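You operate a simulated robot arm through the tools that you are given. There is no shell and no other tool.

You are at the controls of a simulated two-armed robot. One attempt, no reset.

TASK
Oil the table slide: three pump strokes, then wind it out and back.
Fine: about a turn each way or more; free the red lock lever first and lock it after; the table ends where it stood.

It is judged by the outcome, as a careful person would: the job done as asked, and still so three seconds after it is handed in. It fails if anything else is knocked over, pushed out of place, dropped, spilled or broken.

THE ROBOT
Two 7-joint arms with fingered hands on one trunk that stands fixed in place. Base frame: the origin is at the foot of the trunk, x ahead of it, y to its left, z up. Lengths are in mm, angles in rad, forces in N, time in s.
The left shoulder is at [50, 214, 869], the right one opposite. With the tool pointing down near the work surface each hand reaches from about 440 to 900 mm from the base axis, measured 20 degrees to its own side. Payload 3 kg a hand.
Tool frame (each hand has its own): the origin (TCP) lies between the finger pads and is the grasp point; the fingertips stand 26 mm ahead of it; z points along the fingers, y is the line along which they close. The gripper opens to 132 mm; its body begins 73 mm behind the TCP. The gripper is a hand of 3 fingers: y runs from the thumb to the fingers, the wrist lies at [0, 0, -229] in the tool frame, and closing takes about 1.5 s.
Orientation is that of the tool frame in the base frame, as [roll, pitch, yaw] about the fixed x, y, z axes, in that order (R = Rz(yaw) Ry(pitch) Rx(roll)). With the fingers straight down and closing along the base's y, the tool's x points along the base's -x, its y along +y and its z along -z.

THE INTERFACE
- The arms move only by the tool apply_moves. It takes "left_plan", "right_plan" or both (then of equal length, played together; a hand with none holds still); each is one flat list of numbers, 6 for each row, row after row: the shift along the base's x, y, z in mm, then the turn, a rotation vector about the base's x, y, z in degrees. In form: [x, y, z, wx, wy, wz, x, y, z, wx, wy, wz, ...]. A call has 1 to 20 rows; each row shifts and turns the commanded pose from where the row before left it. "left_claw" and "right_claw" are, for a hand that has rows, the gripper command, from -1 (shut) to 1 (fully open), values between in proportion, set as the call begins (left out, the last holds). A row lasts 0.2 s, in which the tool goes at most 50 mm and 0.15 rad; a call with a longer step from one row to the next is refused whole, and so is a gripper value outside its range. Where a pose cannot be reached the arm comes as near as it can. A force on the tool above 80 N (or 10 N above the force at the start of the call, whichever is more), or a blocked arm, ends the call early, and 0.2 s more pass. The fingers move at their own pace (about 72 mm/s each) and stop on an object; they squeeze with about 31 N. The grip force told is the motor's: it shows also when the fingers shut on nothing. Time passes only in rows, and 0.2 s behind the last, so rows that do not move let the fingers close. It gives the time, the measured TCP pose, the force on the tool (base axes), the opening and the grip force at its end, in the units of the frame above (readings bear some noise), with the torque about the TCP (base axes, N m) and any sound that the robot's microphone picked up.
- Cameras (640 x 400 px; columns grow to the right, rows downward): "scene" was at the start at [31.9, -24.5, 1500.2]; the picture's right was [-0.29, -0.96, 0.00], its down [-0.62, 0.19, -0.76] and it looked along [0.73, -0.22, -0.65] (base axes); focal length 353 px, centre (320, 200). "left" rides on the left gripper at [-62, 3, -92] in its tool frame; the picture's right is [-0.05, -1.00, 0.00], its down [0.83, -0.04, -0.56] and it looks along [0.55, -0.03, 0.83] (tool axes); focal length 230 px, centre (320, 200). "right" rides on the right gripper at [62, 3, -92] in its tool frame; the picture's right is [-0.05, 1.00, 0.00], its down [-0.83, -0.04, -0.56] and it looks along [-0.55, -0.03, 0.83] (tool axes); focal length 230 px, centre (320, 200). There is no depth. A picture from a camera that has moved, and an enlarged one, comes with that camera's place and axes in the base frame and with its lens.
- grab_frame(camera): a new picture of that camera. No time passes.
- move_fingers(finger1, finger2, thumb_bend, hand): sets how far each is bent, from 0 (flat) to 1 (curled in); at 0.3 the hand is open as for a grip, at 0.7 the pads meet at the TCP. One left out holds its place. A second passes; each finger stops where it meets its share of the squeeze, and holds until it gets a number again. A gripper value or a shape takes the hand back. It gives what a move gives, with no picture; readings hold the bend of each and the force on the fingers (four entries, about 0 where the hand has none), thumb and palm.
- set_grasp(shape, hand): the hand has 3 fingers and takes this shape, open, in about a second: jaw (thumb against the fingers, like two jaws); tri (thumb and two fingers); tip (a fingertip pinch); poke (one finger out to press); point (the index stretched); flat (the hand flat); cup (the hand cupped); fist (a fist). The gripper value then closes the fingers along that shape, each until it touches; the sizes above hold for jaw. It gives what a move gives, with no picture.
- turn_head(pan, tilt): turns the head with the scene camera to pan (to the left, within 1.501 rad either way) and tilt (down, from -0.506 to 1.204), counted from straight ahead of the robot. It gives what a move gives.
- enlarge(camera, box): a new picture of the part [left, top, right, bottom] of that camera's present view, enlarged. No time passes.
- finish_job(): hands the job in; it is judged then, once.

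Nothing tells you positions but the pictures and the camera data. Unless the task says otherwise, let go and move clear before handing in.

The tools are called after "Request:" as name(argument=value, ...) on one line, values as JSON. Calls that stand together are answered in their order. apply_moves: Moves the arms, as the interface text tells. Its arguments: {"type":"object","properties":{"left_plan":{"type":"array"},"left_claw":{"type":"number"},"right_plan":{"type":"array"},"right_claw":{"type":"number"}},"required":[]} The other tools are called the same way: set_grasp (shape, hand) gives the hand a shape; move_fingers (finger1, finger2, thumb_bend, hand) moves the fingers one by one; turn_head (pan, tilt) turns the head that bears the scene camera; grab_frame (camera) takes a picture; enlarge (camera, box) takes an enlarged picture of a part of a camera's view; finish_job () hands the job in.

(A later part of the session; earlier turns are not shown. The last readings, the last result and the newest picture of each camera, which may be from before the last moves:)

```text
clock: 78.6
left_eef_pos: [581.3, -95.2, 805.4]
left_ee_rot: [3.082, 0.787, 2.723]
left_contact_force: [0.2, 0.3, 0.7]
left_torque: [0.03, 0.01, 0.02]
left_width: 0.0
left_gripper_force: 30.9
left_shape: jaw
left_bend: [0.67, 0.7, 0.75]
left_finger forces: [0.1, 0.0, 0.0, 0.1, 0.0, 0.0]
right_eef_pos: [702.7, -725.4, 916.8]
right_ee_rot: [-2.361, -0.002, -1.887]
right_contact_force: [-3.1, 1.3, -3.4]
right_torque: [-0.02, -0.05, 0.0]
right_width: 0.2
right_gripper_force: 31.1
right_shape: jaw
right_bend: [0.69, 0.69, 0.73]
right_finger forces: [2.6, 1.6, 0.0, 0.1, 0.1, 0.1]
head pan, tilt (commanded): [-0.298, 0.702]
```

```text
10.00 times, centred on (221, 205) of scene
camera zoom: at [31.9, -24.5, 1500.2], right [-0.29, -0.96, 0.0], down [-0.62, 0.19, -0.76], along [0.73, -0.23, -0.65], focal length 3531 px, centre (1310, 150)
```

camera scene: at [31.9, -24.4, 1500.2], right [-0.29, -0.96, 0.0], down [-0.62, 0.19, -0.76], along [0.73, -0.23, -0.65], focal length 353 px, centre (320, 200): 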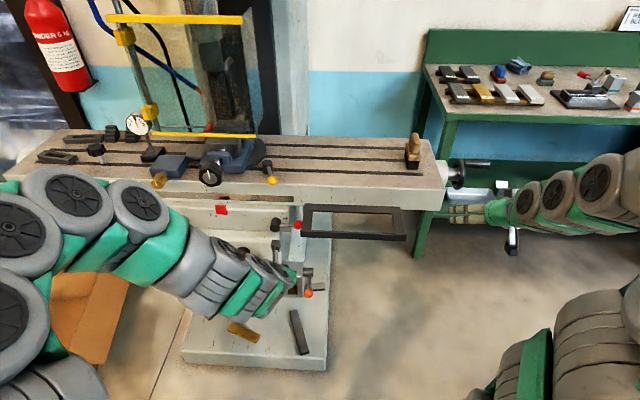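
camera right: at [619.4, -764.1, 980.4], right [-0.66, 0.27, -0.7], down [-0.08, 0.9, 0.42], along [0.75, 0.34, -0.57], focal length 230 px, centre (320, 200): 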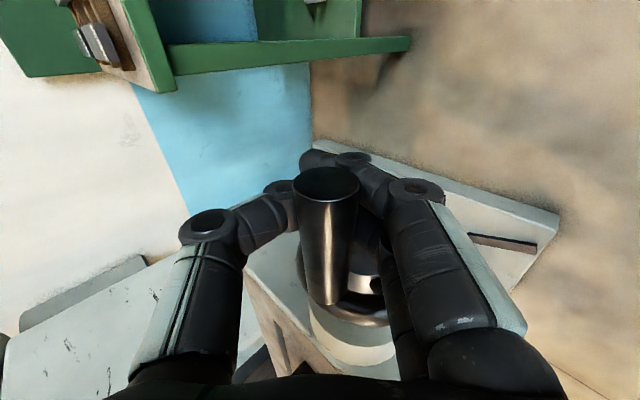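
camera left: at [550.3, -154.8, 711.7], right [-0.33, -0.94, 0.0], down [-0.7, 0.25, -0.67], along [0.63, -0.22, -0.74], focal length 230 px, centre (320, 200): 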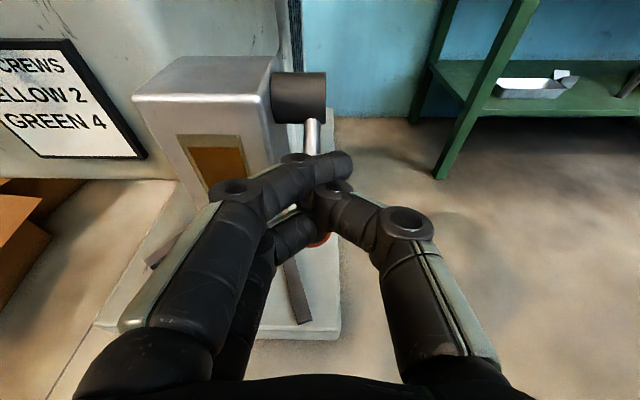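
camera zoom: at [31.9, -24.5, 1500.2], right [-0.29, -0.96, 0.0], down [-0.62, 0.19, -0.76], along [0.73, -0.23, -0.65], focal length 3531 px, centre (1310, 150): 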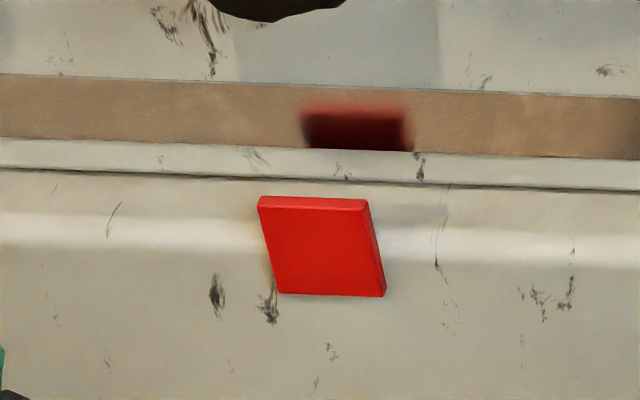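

Back at about 90° with the table following. The next quadrant needs the palm to push, so I'll advance the hand along its axis until the handle reaches the palm.

Request:
apply_moves(right_plan=[7.84, -2.74, -6.8, 0, 0, 0, 7.84, -2.74, -6.8, 0, 0, 0, 7.84, -2.74, -6.8, 0, 0, 0, 7.84, -2.74, -6.8, 0, 0, 0, 7.84, -2.74, -6.8, 0, 0, 0])

Request:
grab_frame(camera="right")

Request:
enlarge(camera="scene", box=[189, 185, 253, 225])

```text
clock: 79.8
left_eef_pos: [582.0, -94.8, 804.8]
left_ee_rot: [3.082, 0.787, 2.726]
left_contact_force: [-0.4, -0.1, -0.1]
left_torque: [0.02, 0.0, 0.01]
left_width: 0.1
left_gripper_force: 30.7
left_shape: jaw
left_bend: [0.67, 0.7, 0.75]
left_finger forces: [0.0, 0.0, 0.0, 0.0, 0.0, 0.0]
right_eef_pos: [741.2, -738.0, 884.0]
right_ee_rot: [-2.359, -0.002, -1.885]
right_contact_force: [-3.5, 0.9, 3.2]
right_torque: [0.0, 0.02, -0.06]
right_width: 0.0
right_gripper_force: 31.1
right_shape: jaw
right_bend: [0.7, 0.69, 0.73]
right_finger forces: [1.4, 0.0, 0.1, 0.0, 0.1, 3.0]
head pan, tilt (commanded): [-0.298, 0.702]
```

```text
taken
camera right: at [658.8, -777.5, 947.5], right [-0.66, 0.27, -0.7], down [-0.09, 0.9, 0.42], along [0.75, 0.34, -0.57], focal length 230 px, centre (320, 200)
```

right: 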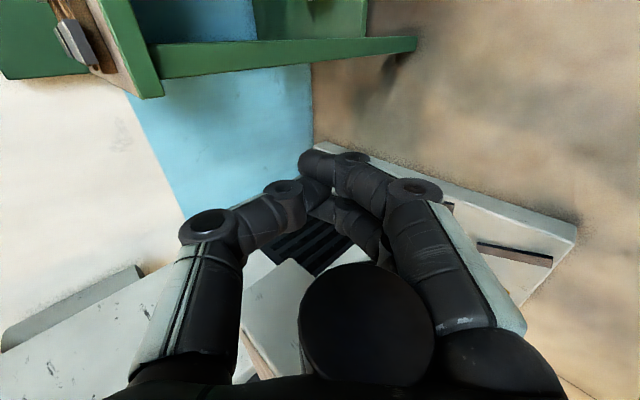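

```text
10.00 times, centred on (221, 205) of scene
camera zoom: at [31.8, -24.5, 1500.2], right [-0.29, -0.96, 0.0], down [-0.62, 0.19, -0.76], along [0.73, -0.23, -0.65], focal length 3531 px, centre (1310, 150)
```

zoom: 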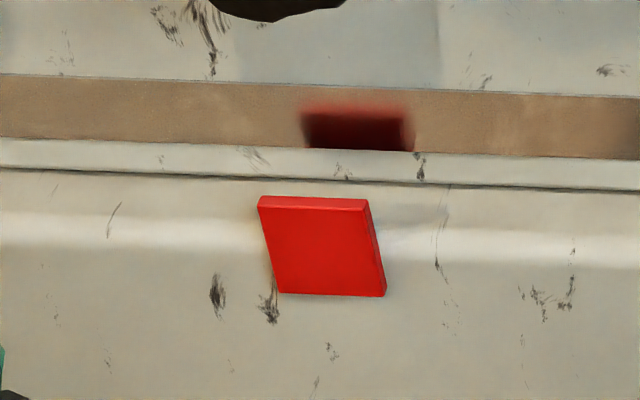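

The palm has just met the handle. Now I push it forward and down through the far quadrant.

Request:
apply_moves(right_plan=[9.49, -2.87, -0.7, 0, 0, 0, 7.6, -2.2, -4.6, 0, 0, 0, 5.24, -1.38, -8.3, 0, 0, 0])

Request:
grab_frame(camera="right")

Request:
enlarge(camera="scene", box=[189, 185, 253, 225])

```text
clock: 80.6
left_eef_pos: [581.5, -94.3, 807.0]
left_ee_rot: [3.082, 0.79, 2.727]
left_contact_force: [-0.7, 0.2, 0.7]
left_torque: [0.02, 0.0, 0.02]
left_width: 0.0
left_gripper_force: 30.4
left_shape: jaw
left_bend: [0.67, 0.7, 0.75]
left_finger forces: [0.0, 0.0, 0.0, 0.0, 0.0, 0.1]
right_eef_pos: [766.2, -745.6, 876.9]
right_ee_rot: [-2.348, -0.007, -1.887]
right_contact_force: [11.5, -10.1, 62.2]
right_torque: [1.34, 4.69, 0.46]
right_width: 0.5
right_gripper_force: 30.6
right_shape: jaw
right_bend: [0.7, 0.69, 0.73]
right_finger forces: [8.0, 1.3, 0.0, 0.1, 0.1, 55.5]
head pan, tilt (commanded): [-0.298, 0.702]
```

```text
taken
camera right: at [682.8, -784.6, 940.2], right [-0.65, 0.26, -0.71], down [-0.09, 0.91, 0.41], along [0.75, 0.33, -0.57], focal length 230 px, centre (320, 200)
```

right: 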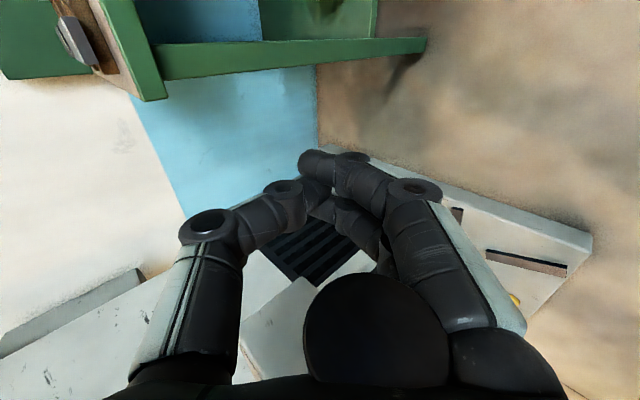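

```text
10.00 times, centred on (221, 205) of scene
camera zoom: at [31.3, -23.8, 1500.2], right [-0.29, -0.96, 0.0], down [-0.62, 0.19, -0.76], along [0.73, -0.23, -0.65], focal length 3531 px, centre (1310, 150)
```

zoom: 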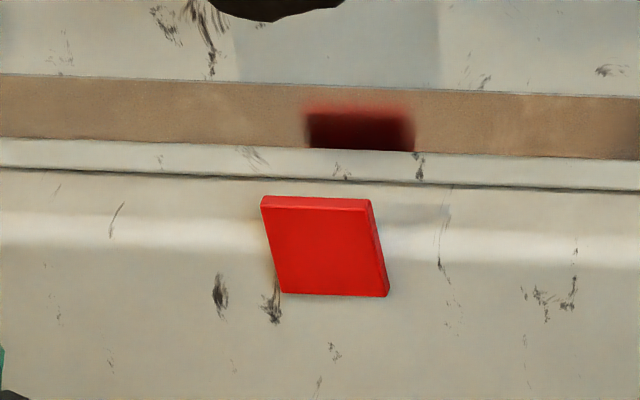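

The handle is at about 55° (table back to 8.8 mm) but I was pressing inward; I'll shift the path outward and continue.

Request:
apply_moves(right_plan=[10.04, -3.07, 0.5, 0, 0, 0, 5.52, -1.48, -8.1, 0, 0, 0, 3.26, -0.69, -9.4, 0, 0, 0])

Request:
grab_frame(camera="right")

Request:
enlarge(camera="scene", box=[189, 185, 253, 225])

```text
clock: 81.4
left_eef_pos: [581.4, -95.3, 806.4]
left_ee_rot: [3.082, 0.789, 2.724]
left_contact_force: [0.3, -0.4, -0.1]
left_torque: [0.01, 0.0, -0.02]
left_width: 0.0
left_gripper_force: 30.7
left_shape: jaw
left_bend: [0.67, 0.7, 0.75]
left_finger forces: [0.0, 0.0, 0.1, 0.0, 0.0, 0.0]
right_eef_pos: [780.1, -749.1, 850.7]
right_ee_rot: [-2.365, 0.003, -1.885]
right_contact_force: [-17.6, 13.5, -1.4]
right_torque: [-0.56, -0.71, -0.65]
right_width: 0.0
right_gripper_force: 30.8
right_shape: jaw
right_bend: [0.7, 0.69, 0.73]
right_finger forces: [13.4, 2.2, 0.0, 0.0, 0.0, 4.0]
head pan, tilt (commanded): [-0.298, 0.702]
```

```text
taken
camera right: at [699.1, -788.4, 914.0], right [-0.66, 0.27, -0.7], down [-0.08, 0.9, 0.43], along [0.75, 0.34, -0.57], focal length 230 px, centre (320, 200)
```

right: 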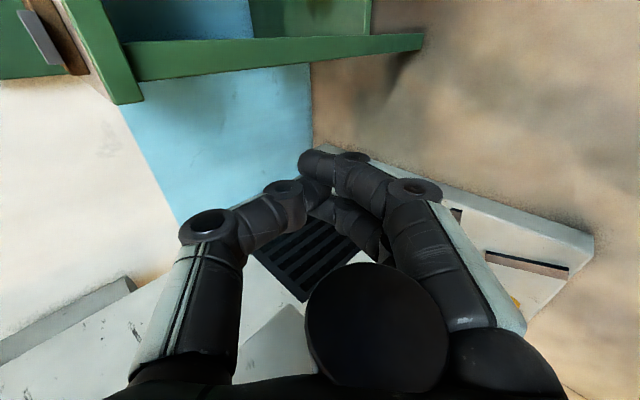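

```text
10.00 times, centred on (221, 205) of scene
camera zoom: at [31.6, -24.3, 1500.2], right [-0.29, -0.96, 0.0], down [-0.62, 0.19, -0.76], along [0.73, -0.23, -0.65], focal length 3531 px, centre (1310, 150)
```

zoom: 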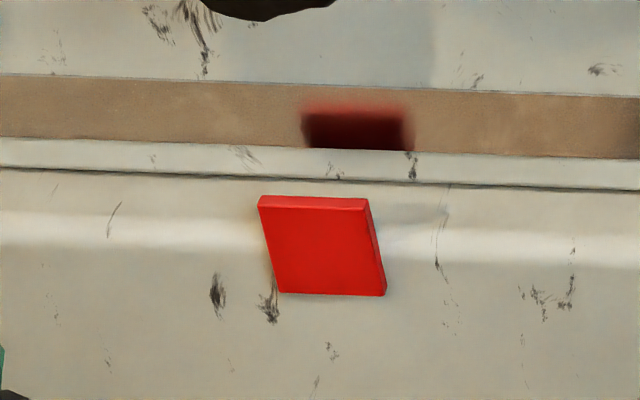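

Now about 0–5° (table 7.2 mm). I'll bring the thumb side onto the handle by moving down-back, and carry on down the far side.

Request:
apply_moves(right_plan=[-4.2, 1.62, -8.3, 0, 0, 0, -4.2, 1.62, -8.3, 0, 0, 0, -4.2, 1.62, -8.3, 0, 0, 0, -2.31, 1.26, -9.5, 0, 0, 0])

Request:
grab_frame(camera="right")

Request:
enlarge(camera="scene", box=[189, 185, 253, 225])

```text
clock: 82.4
left_eef_pos: [581.2, -93.6, 806.7]
left_ee_rot: [3.081, 0.789, 2.726]
left_contact_force: [0.1, 0.1, 0.8]
left_torque: [-0.02, 0.02, -0.02]
left_width: 0.2
left_gripper_force: 31.0
left_shape: jaw
left_bend: [0.67, 0.7, 0.75]
left_finger forces: [0.1, 0.1, 0.0, 0.1, 0.0, 0.1]
right_eef_pos: [767.2, -744.8, 819.2]
right_ee_rot: [-2.362, 0.001, -1.884]
right_contact_force: [-2.8, 0.7, 6.4]
right_torque: [-0.04, 0.15, -0.03]
right_width: 0.0
right_gripper_force: 31.3
right_shape: jaw
right_bend: [0.7, 0.69, 0.73]
right_finger forces: [0.0, 0.1, 0.0, 0.0, 0.0, 8.1]
head pan, tilt (commanded): [-0.298, 0.702]
```

```text
taken
camera right: at [684.5, -782.8, 882.0], right [-0.66, 0.27, -0.7], down [-0.09, 0.9, 0.42], along [0.75, 0.34, -0.57], focal length 230 px, centre (320, 200)
```

right: 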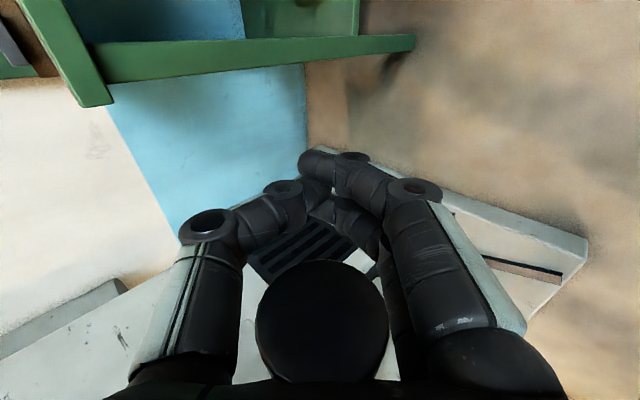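

```text
10.00 times, centred on (221, 205) of scene
camera zoom: at [31.7, -24.4, 1500.2], right [-0.29, -0.96, 0.0], down [-0.62, 0.19, -0.76], along [0.73, -0.23, -0.65], focal length 3531 px, centre (1310, 150)
```

zoom: 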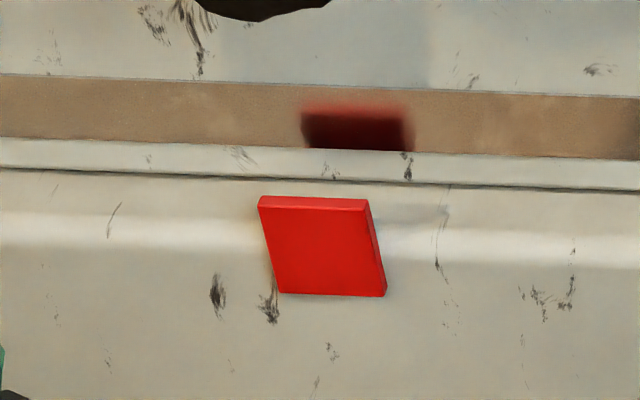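

At about 322° (table 6.2 mm). I'll keep going down and back with the thumb taking over along the bottom.

Request:
apply_moves(right_plan=[-5.41, 2.11, -6.3, 0, 0, 0, -5.41, 2.11, -6.3, 0, 0, 0, -5.59, 2.18, -4.4, 0, 0, 0, -5.59, 2.18, -4.4, 0, 0, 0, -8.92, 3.57, -1.5, 0, 0, 0])

Request:
grab_frame(camera="right")

Request:
enlarge(camera="scene", box=[189, 185, 253, 225])

```text
clock: 83.5
left_eef_pos: [581.4, -94.1, 806.4]
left_ee_rot: [3.082, 0.787, 2.728]
left_contact_force: [0.0, 0.4, -1.5]
left_torque: [0.03, -0.02, -0.04]
left_width: 0.0
left_gripper_force: 30.7
left_shape: jaw
left_bend: [0.67, 0.7, 0.75]
left_finger forces: [0.0, 0.0, 0.0, 0.0, 0.0, 0.1]
right_eef_pos: [749.3, -736.2, 808.5]
right_ee_rot: [-2.344, -0.008, -1.886]
right_contact_force: [4.4, 4.1, 17.9]
right_torque: [-0.02, 1.19, -0.32]
right_width: 0.0
right_gripper_force: 31.1
right_shape: jaw
right_bend: [0.7, 0.69, 0.73]
right_finger forces: [2.7, 0.1, 0.0, 0.0, 0.0, 18.7]
head pan, tilt (commanded): [-0.298, 0.702]
stopped in row 5 (right hand): the force on the tool passed its limit at 85 N (the readings are from after the stop); the commanded pose is now the measured one
```

```text
taken
camera right: at [665.6, -774.6, 870.8], right [-0.65, 0.26, -0.72], down [-0.09, 0.91, 0.41], along [0.76, 0.33, -0.56], focal length 230 px, centre (320, 200)
```

right: 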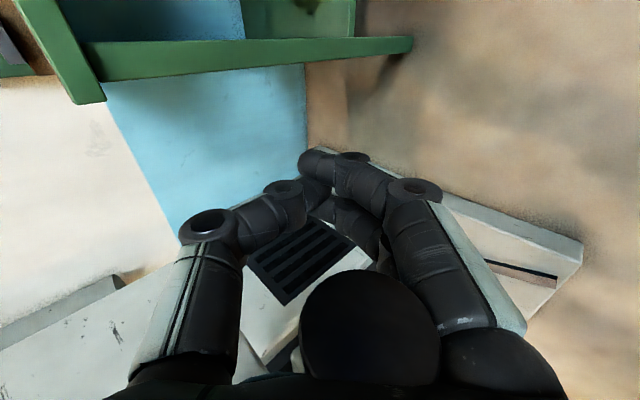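

```text
10.00 times, centred on (221, 205) of scene
camera zoom: at [31.8, -24.2, 1500.2], right [-0.29, -0.96, 0.0], down [-0.62, 0.19, -0.76], along [0.73, -0.22, -0.65], focal length 3531 px, centre (1310, 150)
```

zoom: 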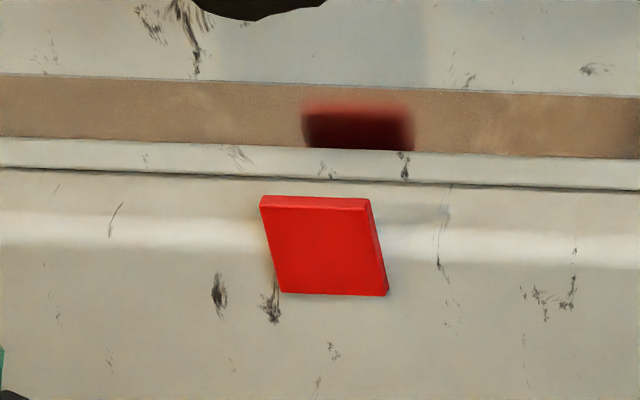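

The handle reached about 275° (bottom; table 5 mm) before the palm pressed too hard. I'll retract the hand along its axis so the closed fingertips hold the handle for the pull back and up.

Request:
apply_moves(right_plan=[-9.06, 3.17, 6.8, 0, 0, 0, -9.06, 3.17, 6.8, 0, 0, 0, -9.06, 3.17, 6.8, 0, 0, 0, -9.06, 3.17, 6.8, 0, 0, 0])

Request:
grab_frame(camera="right")

Request:
enlarge(camera="scene", box=[189, 185, 253, 225])

```text
clock: 84.5
left_eef_pos: [581.3, -94.7, 805.7]
left_ee_rot: [3.082, 0.785, 2.726]
left_contact_force: [0.4, -0.4, 0.0]
left_torque: [0.0, 0.01, -0.03]
left_width: 0.0
left_gripper_force: 31.4
left_shape: jaw
left_bend: [0.67, 0.7, 0.75]
left_finger forces: [0.0, 0.1, 0.0, 0.0, 0.1, 0.0]
right_eef_pos: [710.1, -723.4, 831.7]
right_ee_rot: [-2.348, -0.007, -1.887]
right_contact_force: [0.2, 0.0, 0.4]
right_torque: [-0.02, 0.01, 0.0]
right_width: 0.0
right_gripper_force: 31.1
right_shape: jaw
right_bend: [0.7, 0.69, 0.73]
right_finger forces: [0.1, 0.1, 0.0, 0.1, 0.0, 0.0]
head pan, tilt (commanded): [-0.298, 0.702]
```

```text
taken
camera right: at [627.3, -761.7, 895.1], right [-0.65, 0.26, -0.71], down [-0.09, 0.91, 0.41], along [0.75, 0.33, -0.57], focal length 230 px, centre (320, 200)
```

right: 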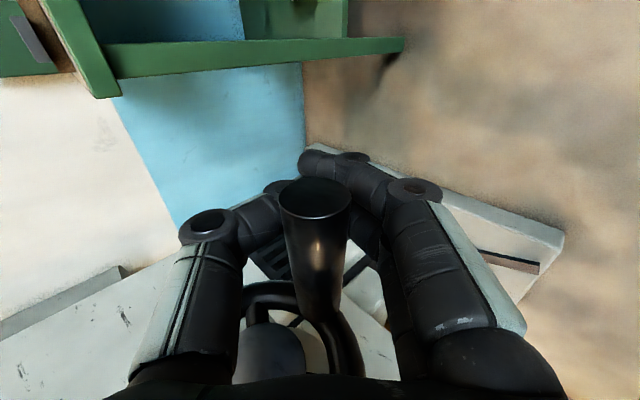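

```text
10.00 times, centred on (221, 205) of scene
camera zoom: at [31.9, -24.5, 1500.2], right [-0.29, -0.96, 0.0], down [-0.62, 0.19, -0.76], along [0.73, -0.22, -0.65], focal length 3531 px, centre (1310, 150)
```

zoom: 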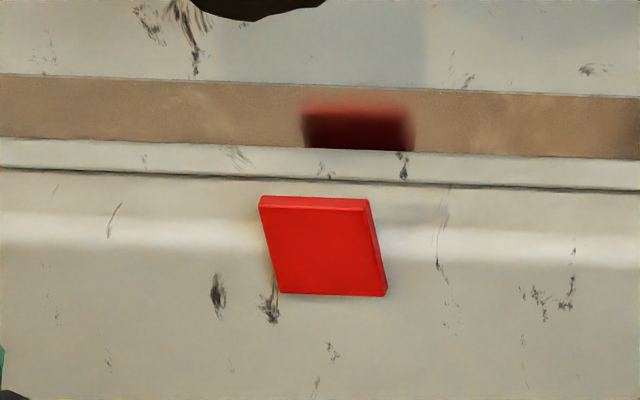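

The handle (about 272°) is close to the fingertips again. I'll pull it back and up along the circle.

Request:
apply_moves(right_plan=[-4.15, 1.45, 5.15, 0, 0, 0, -4.15, 1.45, 5.15, 0, 0, 0, -9.11, 3.63, 1, 0, 0, 0, -8.64, 3.47, 3.4, 0, 0, 0])

Request:
grab_frame(camera="right")

Request:
enlarge(camera="scene", box=[189, 185, 253, 225])

```text
clock: 85.5
left_eef_pos: [582.0, -95.6, 805.5]
left_ee_rot: [3.082, 0.788, 2.724]
left_contact_force: [-0.5, -0.1, -0.1]
left_torque: [-0.01, 0.01, -0.01]
left_width: 0.0
left_gripper_force: 30.8
left_shape: jaw
left_bend: [0.67, 0.7, 0.75]
left_finger forces: [0.0, 0.1, 0.0, 0.0, 0.0, 0.0]
right_eef_pos: [685.8, -713.3, 848.0]
right_ee_rot: [-2.347, -0.007, -1.885]
right_contact_force: [2.5, 0.1, -12.8]
right_torque: [0.02, 0.08, -0.1]
right_width: 0.2
right_gripper_force: 30.7
right_shape: jaw
right_bend: [0.7, 0.69, 0.74]
right_finger forces: [5.3, 3.1, 0.0, 0.0, 5.8, 0.0]
head pan, tilt (commanded): [-0.298, 0.702]
```

```text
taken
camera right: at [601.9, -751.6, 910.3], right [-0.65, 0.26, -0.71], down [-0.09, 0.91, 0.41], along [0.75, 0.33, -0.57], focal length 230 px, centre (320, 200)
```

right: 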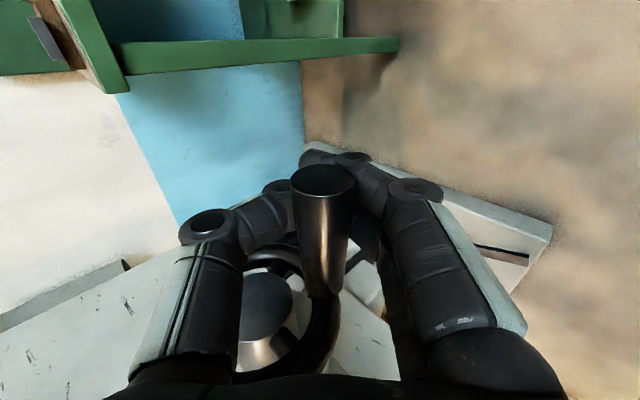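

```text
10.00 times, centred on (221, 205) of scene
camera zoom: at [32.1, -24.6, 1500.2], right [-0.29, -0.96, 0.0], down [-0.62, 0.19, -0.76], along [0.73, -0.22, -0.65], focal length 3531 px, centre (1310, 150)
```

zoom: 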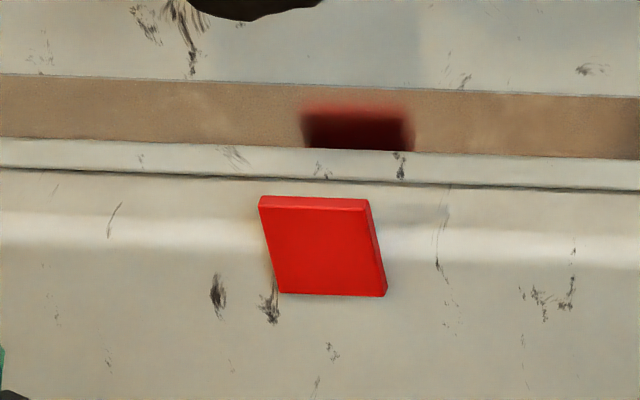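

Good — about 238° now (table 4.0 mm). Continuing up the front side.

Request:
apply_moves(right_plan=[-7.51, 3.07, 5.8, 0, 0, 0, -5.81, 2.48, 7.7, 0, 0, 0, -3.73, 1.75, 9, 0, 0, 0, -1.46, 0.96, 9.8, 0, 0, 0])

Request:
grab_frame(camera="right")

Request:
enlarge(camera="scene", box=[189, 185, 253, 225])

```text
clock: 86.5
left_eef_pos: [581.9, -94.6, 804.7]
left_ee_rot: [3.083, 0.786, 2.726]
left_contact_force: [0.0, 0.4, -0.7]
left_torque: [0.01, 0.0, 0.01]
left_width: 0.0
left_gripper_force: 30.9
left_shape: jaw
left_bend: [0.67, 0.7, 0.75]
left_finger forces: [0.1, 0.1, 0.0, 0.1, 0.0, 0.0]
right_eef_pos: [668.7, -705.8, 881.0]
right_ee_rot: [-2.347, -0.007, -1.885]
right_contact_force: [20.4, -8.1, -13.4]
right_torque: [0.16, 0.39, -0.03]
right_width: 0.1
right_gripper_force: 31.3
right_shape: jaw
right_bend: [0.7, 0.69, 0.75]
right_finger forces: [0.0, 0.0, 0.0, 0.1, 21.3, 0.0]
head pan, tilt (commanded): [-0.298, 0.702]
```

```text
taken
camera right: at [584.2, -743.7, 943.1], right [-0.65, 0.26, -0.71], down [-0.09, 0.91, 0.41], along [0.75, 0.33, -0.57], focal length 230 px, centre (320, 200)
```

right: 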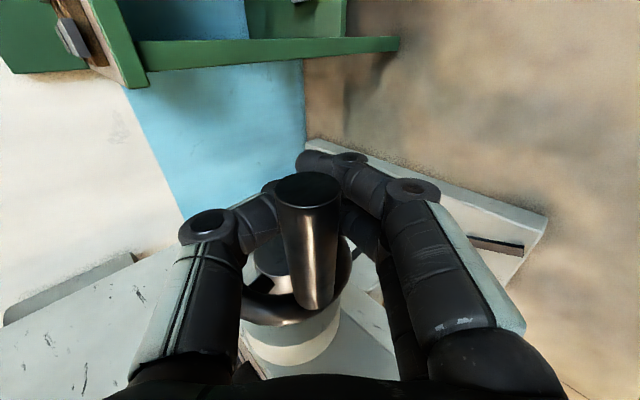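

```text
10.00 times, centred on (221, 205) of scene
camera zoom: at [32.4, -24.8, 1500.2], right [-0.29, -0.96, 0.0], down [-0.62, 0.19, -0.76], along [0.73, -0.22, -0.65], focal length 3531 px, centre (1310, 150)
```

zoom: 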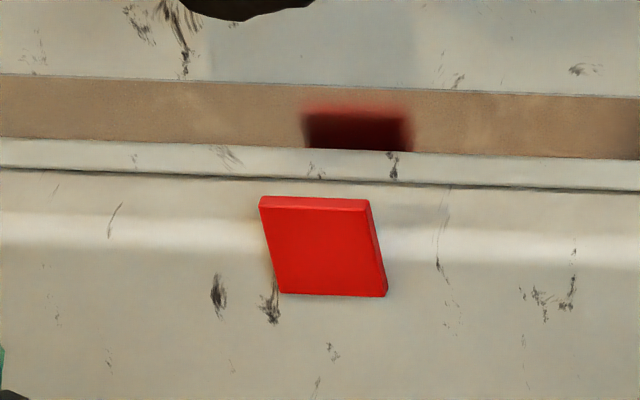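

At about 165° (table 1.9 mm out). I'll continue up the front with the fingers pushing, then finish slowly.

Request:
apply_moves(right_plan=[2.6, -0.4, 7.5, 0, 0, 0, 2.6, -0.4, 7.5, 0, 0, 0, 5.8, -1.58, 7.9, 0, 0, 0])

Request:
grab_frame(camera="right")

Request:
enlarge(camera="scene", box=[189, 185, 253, 225])

```text
clock: 87.2
left_eef_pos: [581.3, -95.7, 804.7]
left_ee_rot: [3.083, 0.787, 2.724]
left_contact_force: [-0.3, 0.6, -0.2]
left_torque: [0.03, -0.03, 0.02]
left_width: 0.0
left_gripper_force: 31.1
left_shape: jaw
left_bend: [0.67, 0.7, 0.75]
left_finger forces: [0.0, 0.1, 0.0, 0.1, 0.0, 0.0]
right_eef_pos: [676.7, -708.9, 903.8]
right_ee_rot: [-2.348, -0.008, -1.887]
right_contact_force: [-2.9, -1.8, -5.6]
right_torque: [0.04, 0.0, 0.0]
right_width: 0.0
right_gripper_force: 31.2
right_shape: jaw
right_bend: [0.7, 0.69, 0.74]
right_finger forces: [3.8, 2.0, 0.0, 0.1, 2.8, 0.0]
head pan, tilt (commanded): [-0.298, 0.702]
```

```text
taken
camera right: at [593.6, -747.0, 965.8], right [-0.65, 0.26, -0.71], down [-0.09, 0.91, 0.41], along [0.75, 0.33, -0.57], focal length 230 px, centre (320, 200)
```

right: 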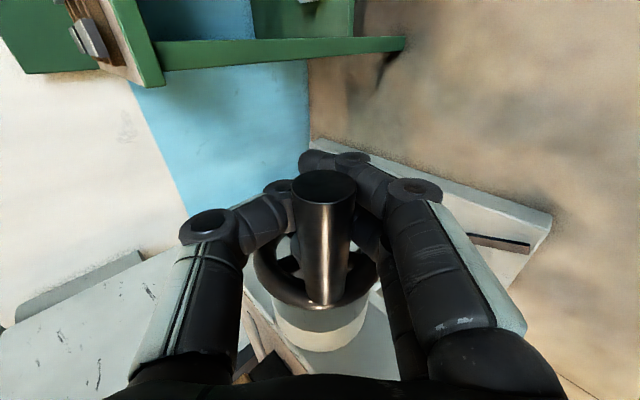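

```text
10.00 times, centred on (221, 205) of scene
camera zoom: at [31.9, -24.6, 1500.2], right [-0.3, -0.96, 0.0], down [-0.62, 0.19, -0.76], along [0.73, -0.23, -0.65], focal length 3531 px, centre (1310, 150)
```

zoom: 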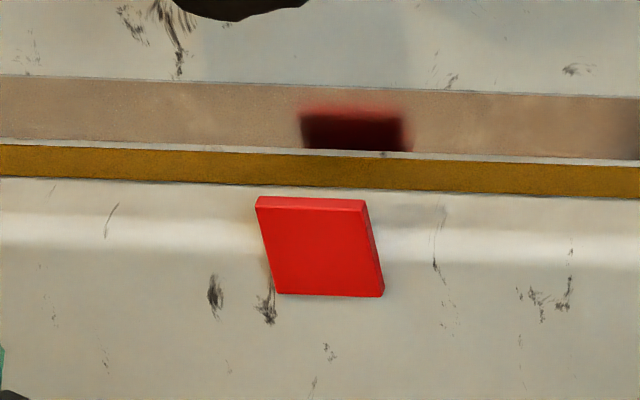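

An oil-coloured film has appeared along the table way — the oiling took effect. About 1.1 mm (40°) remains, so I'll finish the last arc in small steps.

Request:
apply_moves(right_plan=[7.6, -2.2, 6, 0, 0, 0, 8.82, -2.64, 3.8, 0, 0, 0])

Request:
grab_frame(camera="right")

Request:
enlarge(camera="scene", box=[189, 185, 253, 225])

Request:
enlarge(camera="scene", box=[400, 130, 496, 190])

```text
clock: 87.8
left_eef_pos: [581.5, -94.6, 804.3]
left_ee_rot: [3.083, 0.787, 2.727]
left_contact_force: [0.7, 0.9, 0.5]
left_torque: [0.02, -0.02, 0.0]
left_width: 0.0
left_gripper_force: 31.2
left_shape: jaw
left_bend: [0.67, 0.7, 0.75]
left_finger forces: [0.0, 0.0, 0.0, 0.1, 0.0, 0.0]
right_eef_pos: [694.2, -711.1, 912.2]
right_ee_rot: [-2.35, -0.005, -1.887]
right_contact_force: [-3.0, 1.7, -3.4]
right_torque: [0.03, -0.03, 0.0]
right_width: 0.1
right_gripper_force: 31.1
right_shape: jaw
right_bend: [0.7, 0.69, 0.74]
right_finger forces: [2.8, 1.3, 0.1, 0.0, 0.0, 0.1]
head pan, tilt (commanded): [-0.298, 0.702]
```

```text
taken
camera right: at [610.4, -750.8, 974.9], right [-0.65, 0.26, -0.71], down [-0.09, 0.91, 0.42], along [0.75, 0.33, -0.57], focal length 230 px, centre (320, 200)
```

right: 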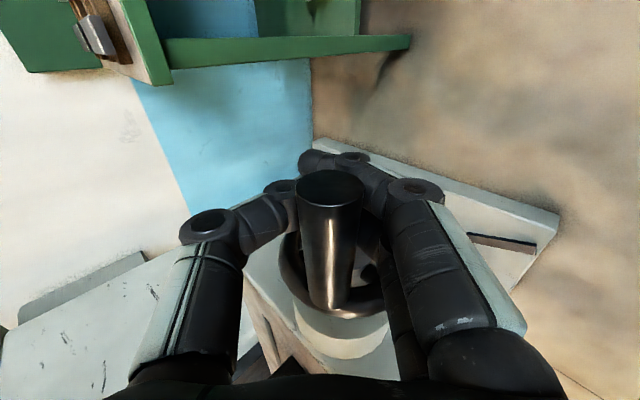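

```text
10.00 times, centred on (221, 205) of scene
camera zoom: at [31.9, -24.5, 1500.2], right [-0.29, -0.96, 0.0], down [-0.62, 0.19, -0.76], along [0.73, -0.22, -0.65], focal length 3531 px, centre (1310, 150)
```

zoom: 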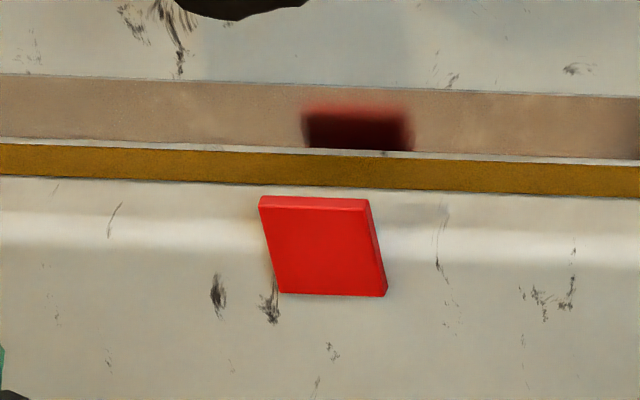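

```text
6.67 times, centred on (448, 160) of scene
camera zoom: at [31.9, -24.5, 1500.2], right [-0.29, -0.96, 0.0], down [-0.62, 0.19, -0.76], along [0.73, -0.22, -0.65], focal length 2354 px, centre (-533, 467)
```

zoom: 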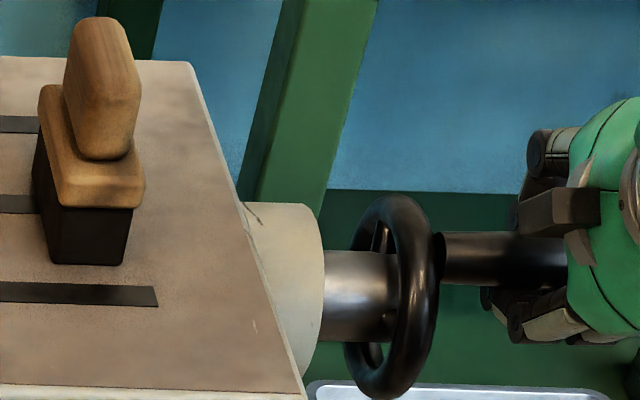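

About 0.7 mm (25°) remains. Three small steps more, then compare again with the reference picture.

Request:
apply_moves(right_plan=[4.49, -1.42, 2, 0, 0, 0, 4.49, -1.42, 2, 0, 0, 0, 4.49, -1.42, 1.5, 0, 0, 0])

Request:
enlarge(camera="scene", box=[189, 185, 253, 225])

Request:
enlarge(camera="scene", box=[400, 130, 496, 190])

Request:
grab_frame(camera="right")

```text
clock: 88.7
left_eef_pos: [581.8, -94.3, 806.6]
left_ee_rot: [3.082, 0.789, 2.724]
left_contact_force: [0.0, 0.4, -0.6]
left_torque: [-0.01, -0.03, 0.03]
left_width: 0.0
left_gripper_force: 30.4
left_shape: jaw
left_bend: [0.67, 0.7, 0.75]
left_finger forces: [0.0, 0.1, 0.1, 0.1, 0.0, 0.0]
right_eef_pos: [707.6, -716.3, 919.5]
right_ee_rot: [-2.347, -0.007, -1.883]
right_contact_force: [-5.6, 3.5, -10.0]
right_torque: [0.03, -0.08, -0.03]
right_width: 0.2
right_gripper_force: 30.6
right_shape: jaw
right_bend: [0.7, 0.69, 0.74]
right_finger forces: [6.5, 4.2, 0.0, 0.0, 1.4, 0.0]
head pan, tilt (commanded): [-0.298, 0.702]
```

```text
10.00 times, centred on (221, 205) of scene
camera zoom: at [32.0, -24.6, 1500.2], right [-0.29, -0.96, 0.0], down [-0.62, 0.19, -0.76], along [0.73, -0.22, -0.65], focal length 3531 px, centre (1310, 150)
```

zoom: 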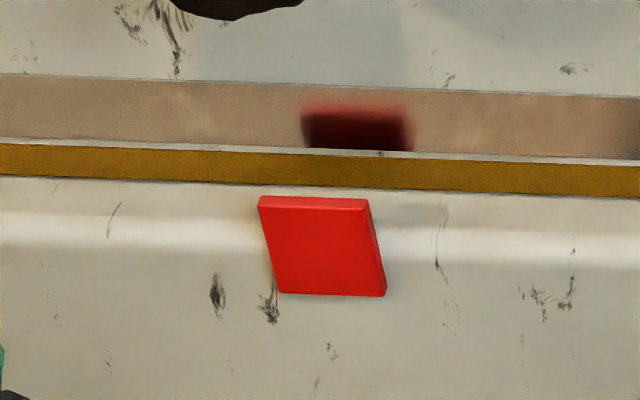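

```text
6.67 times, centred on (448, 160) of scene
camera zoom: at [32.0, -24.6, 1500.2], right [-0.29, -0.96, 0.0], down [-0.62, 0.19, -0.76], along [0.73, -0.22, -0.65], focal length 2354 px, centre (-533, 467)
```

zoom: 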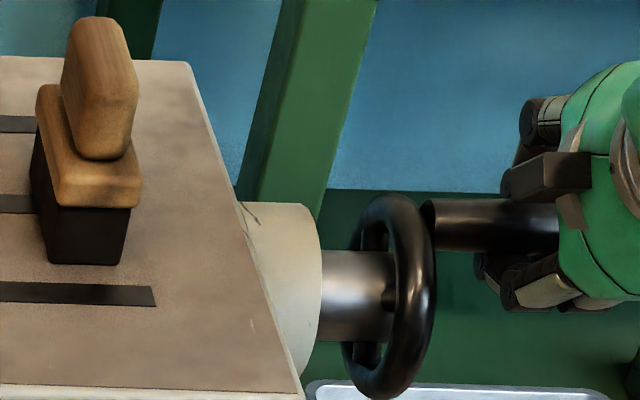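

```text
taken
camera right: at [624.6, -755.3, 981.5], right [-0.65, 0.26, -0.71], down [-0.09, 0.91, 0.41], along [0.75, 0.33, -0.57], focal length 230 px, centre (320, 200)
```

right: 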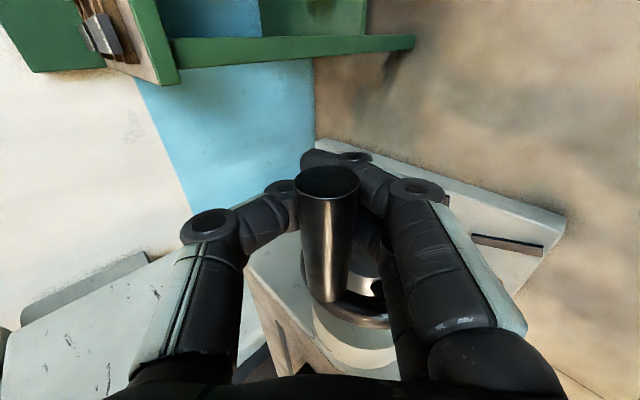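

The table features match the reference pictures to within about 0.2 mm (the handle is perhaps 7° past its start). I'll open the hand and check again before withdrawing.

Request:
apply_moves(right_plan=[0, 0, 0, 0, 0, 0, 0, 0, 0, 0, 0, 0, 0, 0, 0, 0, 0, 0, 0, 0, 0, 0, 0, 0], right_claw=0.1)

Request:
enlarge(camera="scene", box=[189, 185, 253, 225])

Request:
enlarge(camera="scene", box=[400, 130, 496, 190])

Request:
grab_frame(camera="right")

```text
clock: 89.7
left_eef_pos: [581.2, -94.4, 806.5]
left_ee_rot: [3.083, 0.787, 2.724]
left_contact_force: [-0.4, 1.2, 0.4]
left_torque: [-0.01, -0.04, -0.03]
left_width: 0.0
left_gripper_force: 31.6
left_shape: jaw
left_bend: [0.67, 0.7, 0.75]
left_finger forces: [0.1, 0.0, 0.0, 0.0, 0.1, 0.0]
right_eef_pos: [707.9, -718.1, 918.5]
right_ee_rot: [-2.348, -0.008, -1.887]
right_contact_force: [0.0, 0.2, 0.6]
right_torque: [-0.02, 0.05, 0.02]
right_width: 71.5
right_gripper_force: 0.0
right_shape: jaw
right_bend: [0.72, 0.72, 0.7]
right_finger forces: [0.0, 0.1, 0.1, 0.1, 0.0, 0.0]
head pan, tilt (commanded): [-0.298, 0.702]
```

```text
10.00 times, centred on (221, 205) of scene
camera zoom: at [31.9, -24.5, 1500.2], right [-0.29, -0.96, 0.0], down [-0.62, 0.19, -0.76], along [0.73, -0.22, -0.65], focal length 3531 px, centre (1310, 150)
```

zoom: 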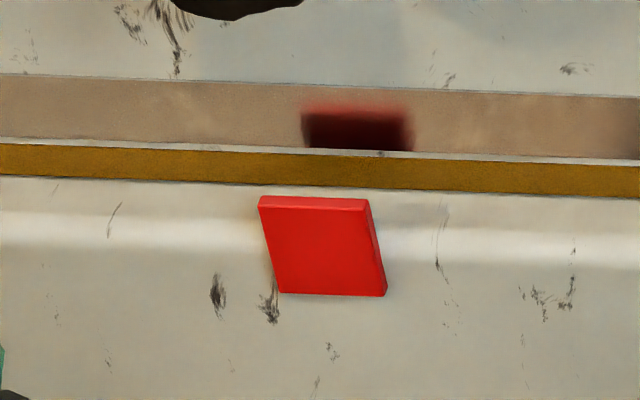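

```text
6.67 times, centred on (448, 160) of scene
camera zoom: at [31.9, -24.5, 1500.2], right [-0.29, -0.96, 0.0], down [-0.62, 0.19, -0.76], along [0.73, -0.22, -0.65], focal length 2354 px, centre (-533, 467)
```

zoom: 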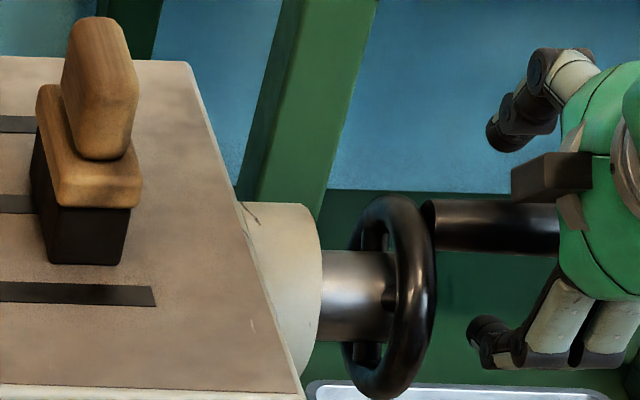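

```text
taken
camera right: at [624.4, -755.3, 981.6], right [-0.65, 0.26, -0.71], down [-0.09, 0.91, 0.41], along [0.75, 0.33, -0.57], focal length 230 px, centre (320, 200)
```

right: 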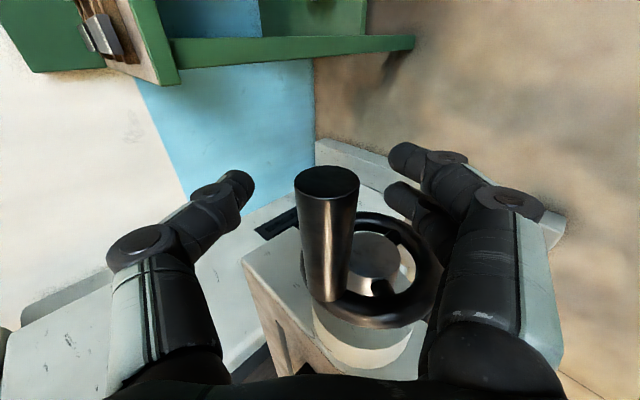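

The table is back at its mark and stays there with the hand open. I'll withdraw the right hand along its approach axis and out to its viewing spot.

Request:
apply_moves(right_plan=[-13.5, 4.4, 14, 0, 0, 0, -13.5, 4.4, 14, 0, 0, 0, -13.5, 4.4, 14, 0, 0, 0, -13.5, 4.4, 14, 0, 0, 0, -13.5, 4.4, 14, 0, 0, 0, -38, 31, 0, 0, 0, 0, -38, 31, 0, 0, 0, 0, -38, 31, 0, 0, 0, 0, -38, 31, 0, 0, 0, 0])

Request:
grab_frame(camera="right")

Request:
grab_frame(camera="scene")

Request:
enlarge(camera="scene", box=[400, 130, 496, 190])

```text
clock: 91.7
left_eef_pos: [581.4, -96.4, 805.9]
left_ee_rot: [3.083, 0.786, 2.724]
left_contact_force: [0.3, 0.5, -0.1]
left_torque: [-0.02, -0.01, -0.04]
left_width: 0.1
left_gripper_force: 31.1
left_shape: jaw
left_bend: [0.67, 0.7, 0.75]
left_finger forces: [0.0, 0.0, 0.0, 0.0, 0.0, 0.0]
right_eef_pos: [488.6, -571.3, 990.6]
right_ee_rot: [-2.346, -0.008, -1.886]
right_contact_force: [-0.9, -0.1, -0.5]
right_torque: [0.01, 0.01, -0.02]
right_width: 72.3
right_gripper_force: 0.1
right_shape: jaw
right_bend: [0.72, 0.72, 0.7]
right_finger forces: [0.1, 0.1, 0.0, 0.1, 0.0, 0.0]
head pan, tilt (commanded): [-0.298, 0.702]
```

```text
taken
camera right: at [404.0, -610.3, 1052.7], right [-0.65, 0.26, -0.71], down [-0.09, 0.91, 0.41], along [0.76, 0.33, -0.56], focal length 230 px, centre (320, 200)
```

right: 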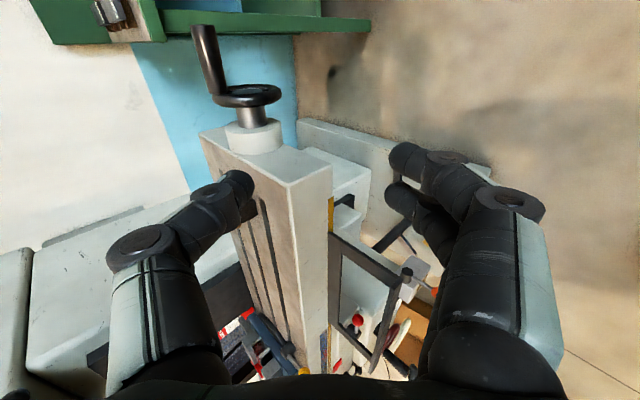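

```text
taken
camera scene: at [31.8, -24.5, 1500.2], right [-0.29, -0.96, 0.0], down [-0.62, 0.19, -0.76], along [0.73, -0.23, -0.65], focal length 353 px, centre (320, 200)
```

scene: 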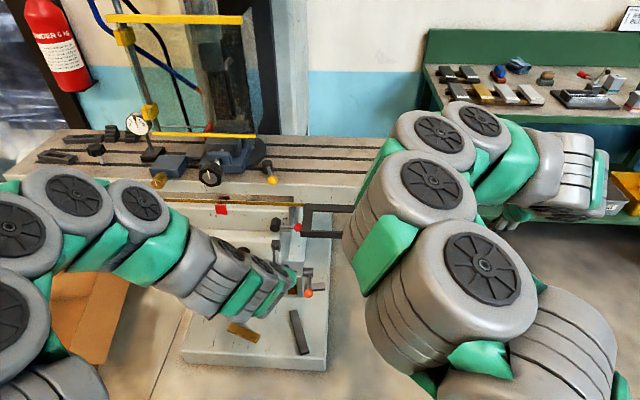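

```text
6.67 times, centred on (448, 160) of scene
camera zoom: at [31.8, -24.5, 1500.2], right [-0.29, -0.96, 0.0], down [-0.62, 0.19, -0.76], along [0.73, -0.23, -0.65], focal length 2354 px, centre (-533, 467)
```

zoom: 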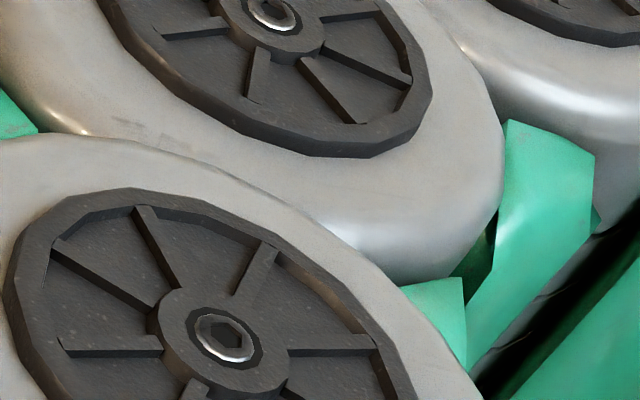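

The right elbow has swung inward and blocks the view. I'll move the right hand further right and roll it back to its natural orientation to clear the scene.

Request:
apply_moves(right_plan=[-8, -10, 6, 5.45, -1.8, -5.75, -8, -10, 6, 5.45, -1.8, -5.75, -8, -10, 6, 5.45, -1.8, -5.75, -8, -10, 6, 5.45, -1.8, -5.75, -8, -10, 6, 5.45, -1.8, -5.75, -8, -10, 6, 5.45, -1.8, -5.75, -8, -10, 6, 5.45, -1.8, -5.75, -8, -10, 6, 5.45, -1.8, -5.75, -8, -10, 6, 5.45, -1.8, -5.75, -8, -10, 6, 5.45, -1.8, -5.75, -8, -10, 6, 5.45, -1.8, -5.75])

Request:
grab_frame(camera="scene")

Request:
grab_frame(camera="right")

```text
clock: 94.0
left_eef_pos: [580.1, -95.6, 807.0]
left_ee_rot: [3.082, 0.787, 2.725]
left_contact_force: [-0.3, 0.0, -0.7]
left_torque: [-0.03, -0.01, 0.0]
left_width: 0.1
left_gripper_force: 31.2
left_shape: jaw
left_bend: [0.67, 0.7, 0.75]
left_finger forces: [0.1, 0.0, 0.0, 0.0, 0.0, 0.0]
right_eef_pos: [399.5, -681.2, 1053.8]
right_ee_rot: [-3.115, 0.78, 2.846]
right_contact_force: [-0.4, 0.8, 0.4]
right_torque: [0.0, 0.01, 0.0]
right_width: 72.3
right_gripper_force: 0.1
right_shape: jaw
right_bend: [0.72, 0.72, 0.7]
right_finger forces: [0.0, 0.0, 0.0, 0.1, 0.1, 0.0]
head pan, tilt (commanded): [-0.298, 0.702]
```

```text
taken
camera scene: at [31.9, -24.5, 1500.2], right [-0.29, -0.96, 0.0], down [-0.62, 0.19, -0.76], along [0.73, -0.22, -0.65], focal length 353 px, centre (320, 200)
```

scene: 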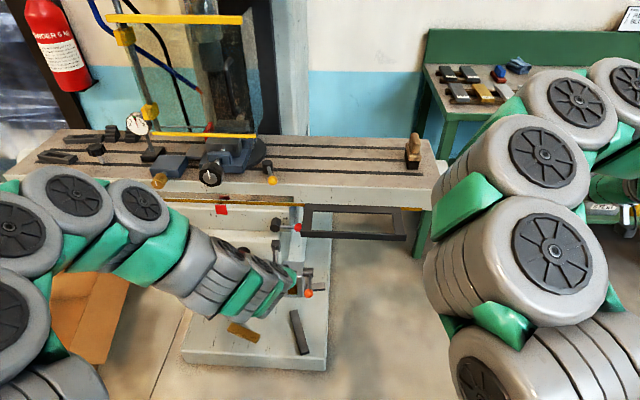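

```text
taken
camera right: at [297.6, -645.6, 1076.0], right [0.34, 0.94, 0.02], down [0.18, -0.09, 0.98], along [0.92, -0.33, -0.2], focal length 230 px, centre (320, 200)
```

right: 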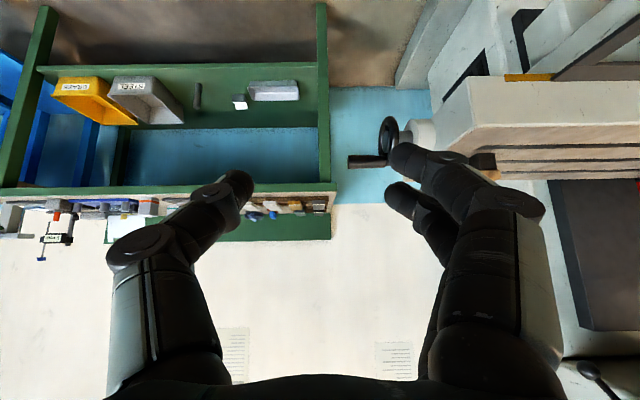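

The saddle is visible again. I'll bring the right hand back to its earlier side-view spot to watch the frame clearance while locking.

Request:
apply_moves(right_plan=[6.3, 28, -19, 0, 0, 7.3, 6.3, 28, -19, 0, 0, 7.3, 6.3, 28, -19, 0, 0, 7.3, 6.3, 28, -19, 0, 0, 7.3, 6.3, 28, -19, 0, 0, 7.3, 6.3, 28, -19, 0, 0, 7.3, 6.3, 28, -19, 0, 0, 7.3, 6.3, 28, -19, 0, 0, 7.3])

Request:
grab_frame(camera="right")

Request:
grab_frame(camera="scene")

```text
clock: 95.8
left_eef_pos: [580.9, -95.9, 806.8]
left_ee_rot: [3.082, 0.788, 2.725]
left_contact_force: [0.2, -0.3, 0.3]
left_torque: [0.01, -0.01, -0.02]
left_width: 0.1
left_gripper_force: 30.5
left_shape: jaw
left_bend: [0.67, 0.7, 0.75]
left_finger forces: [0.0, 0.0, 0.0, 0.0, 0.1, 0.1]
right_eef_pos: [451.6, -456.8, 902.2]
right_ee_rot: [-3.114, 0.783, -2.414]
right_contact_force: [0.8, -0.5, -0.1]
right_torque: [-0.02, 0.01, -0.01]
right_width: 72.1
right_gripper_force: 0.0
right_shape: jaw
right_bend: [0.72, 0.72, 0.7]
right_finger forces: [0.1, 0.1, 0.0, 0.0, 0.1, 0.0]
head pan, tilt (commanded): [-0.298, 0.702]
```

```text
taken
camera right: at [366.6, -526.0, 924.0], right [-0.62, 0.78, 0.02], down [0.17, 0.11, 0.98], along [0.77, 0.61, -0.2], focal length 230 px, centre (320, 200)
```

right: 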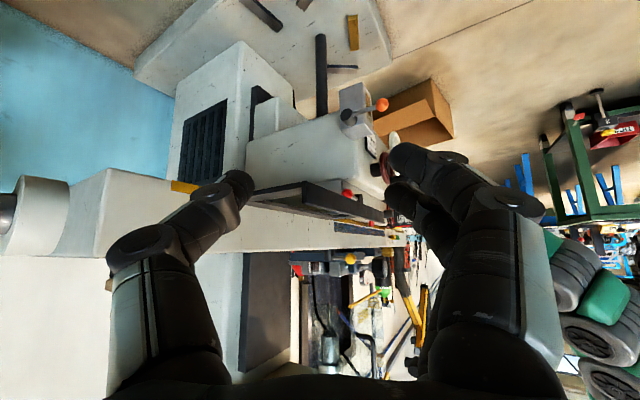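

```text
taken
camera scene: at [31.9, -24.5, 1500.2], right [-0.29, -0.96, 0.0], down [-0.62, 0.19, -0.76], along [0.73, -0.22, -0.65], focal length 353 px, centre (320, 200)
```

scene: 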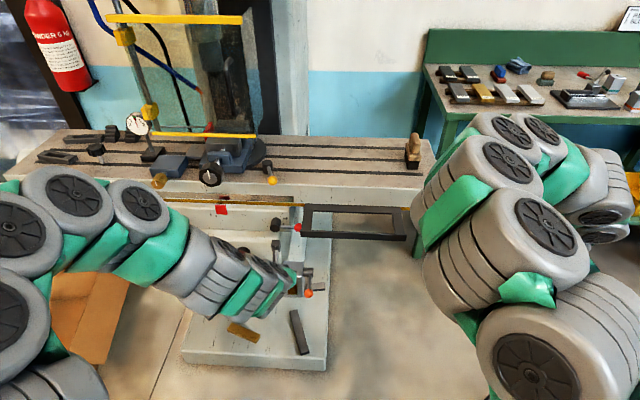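

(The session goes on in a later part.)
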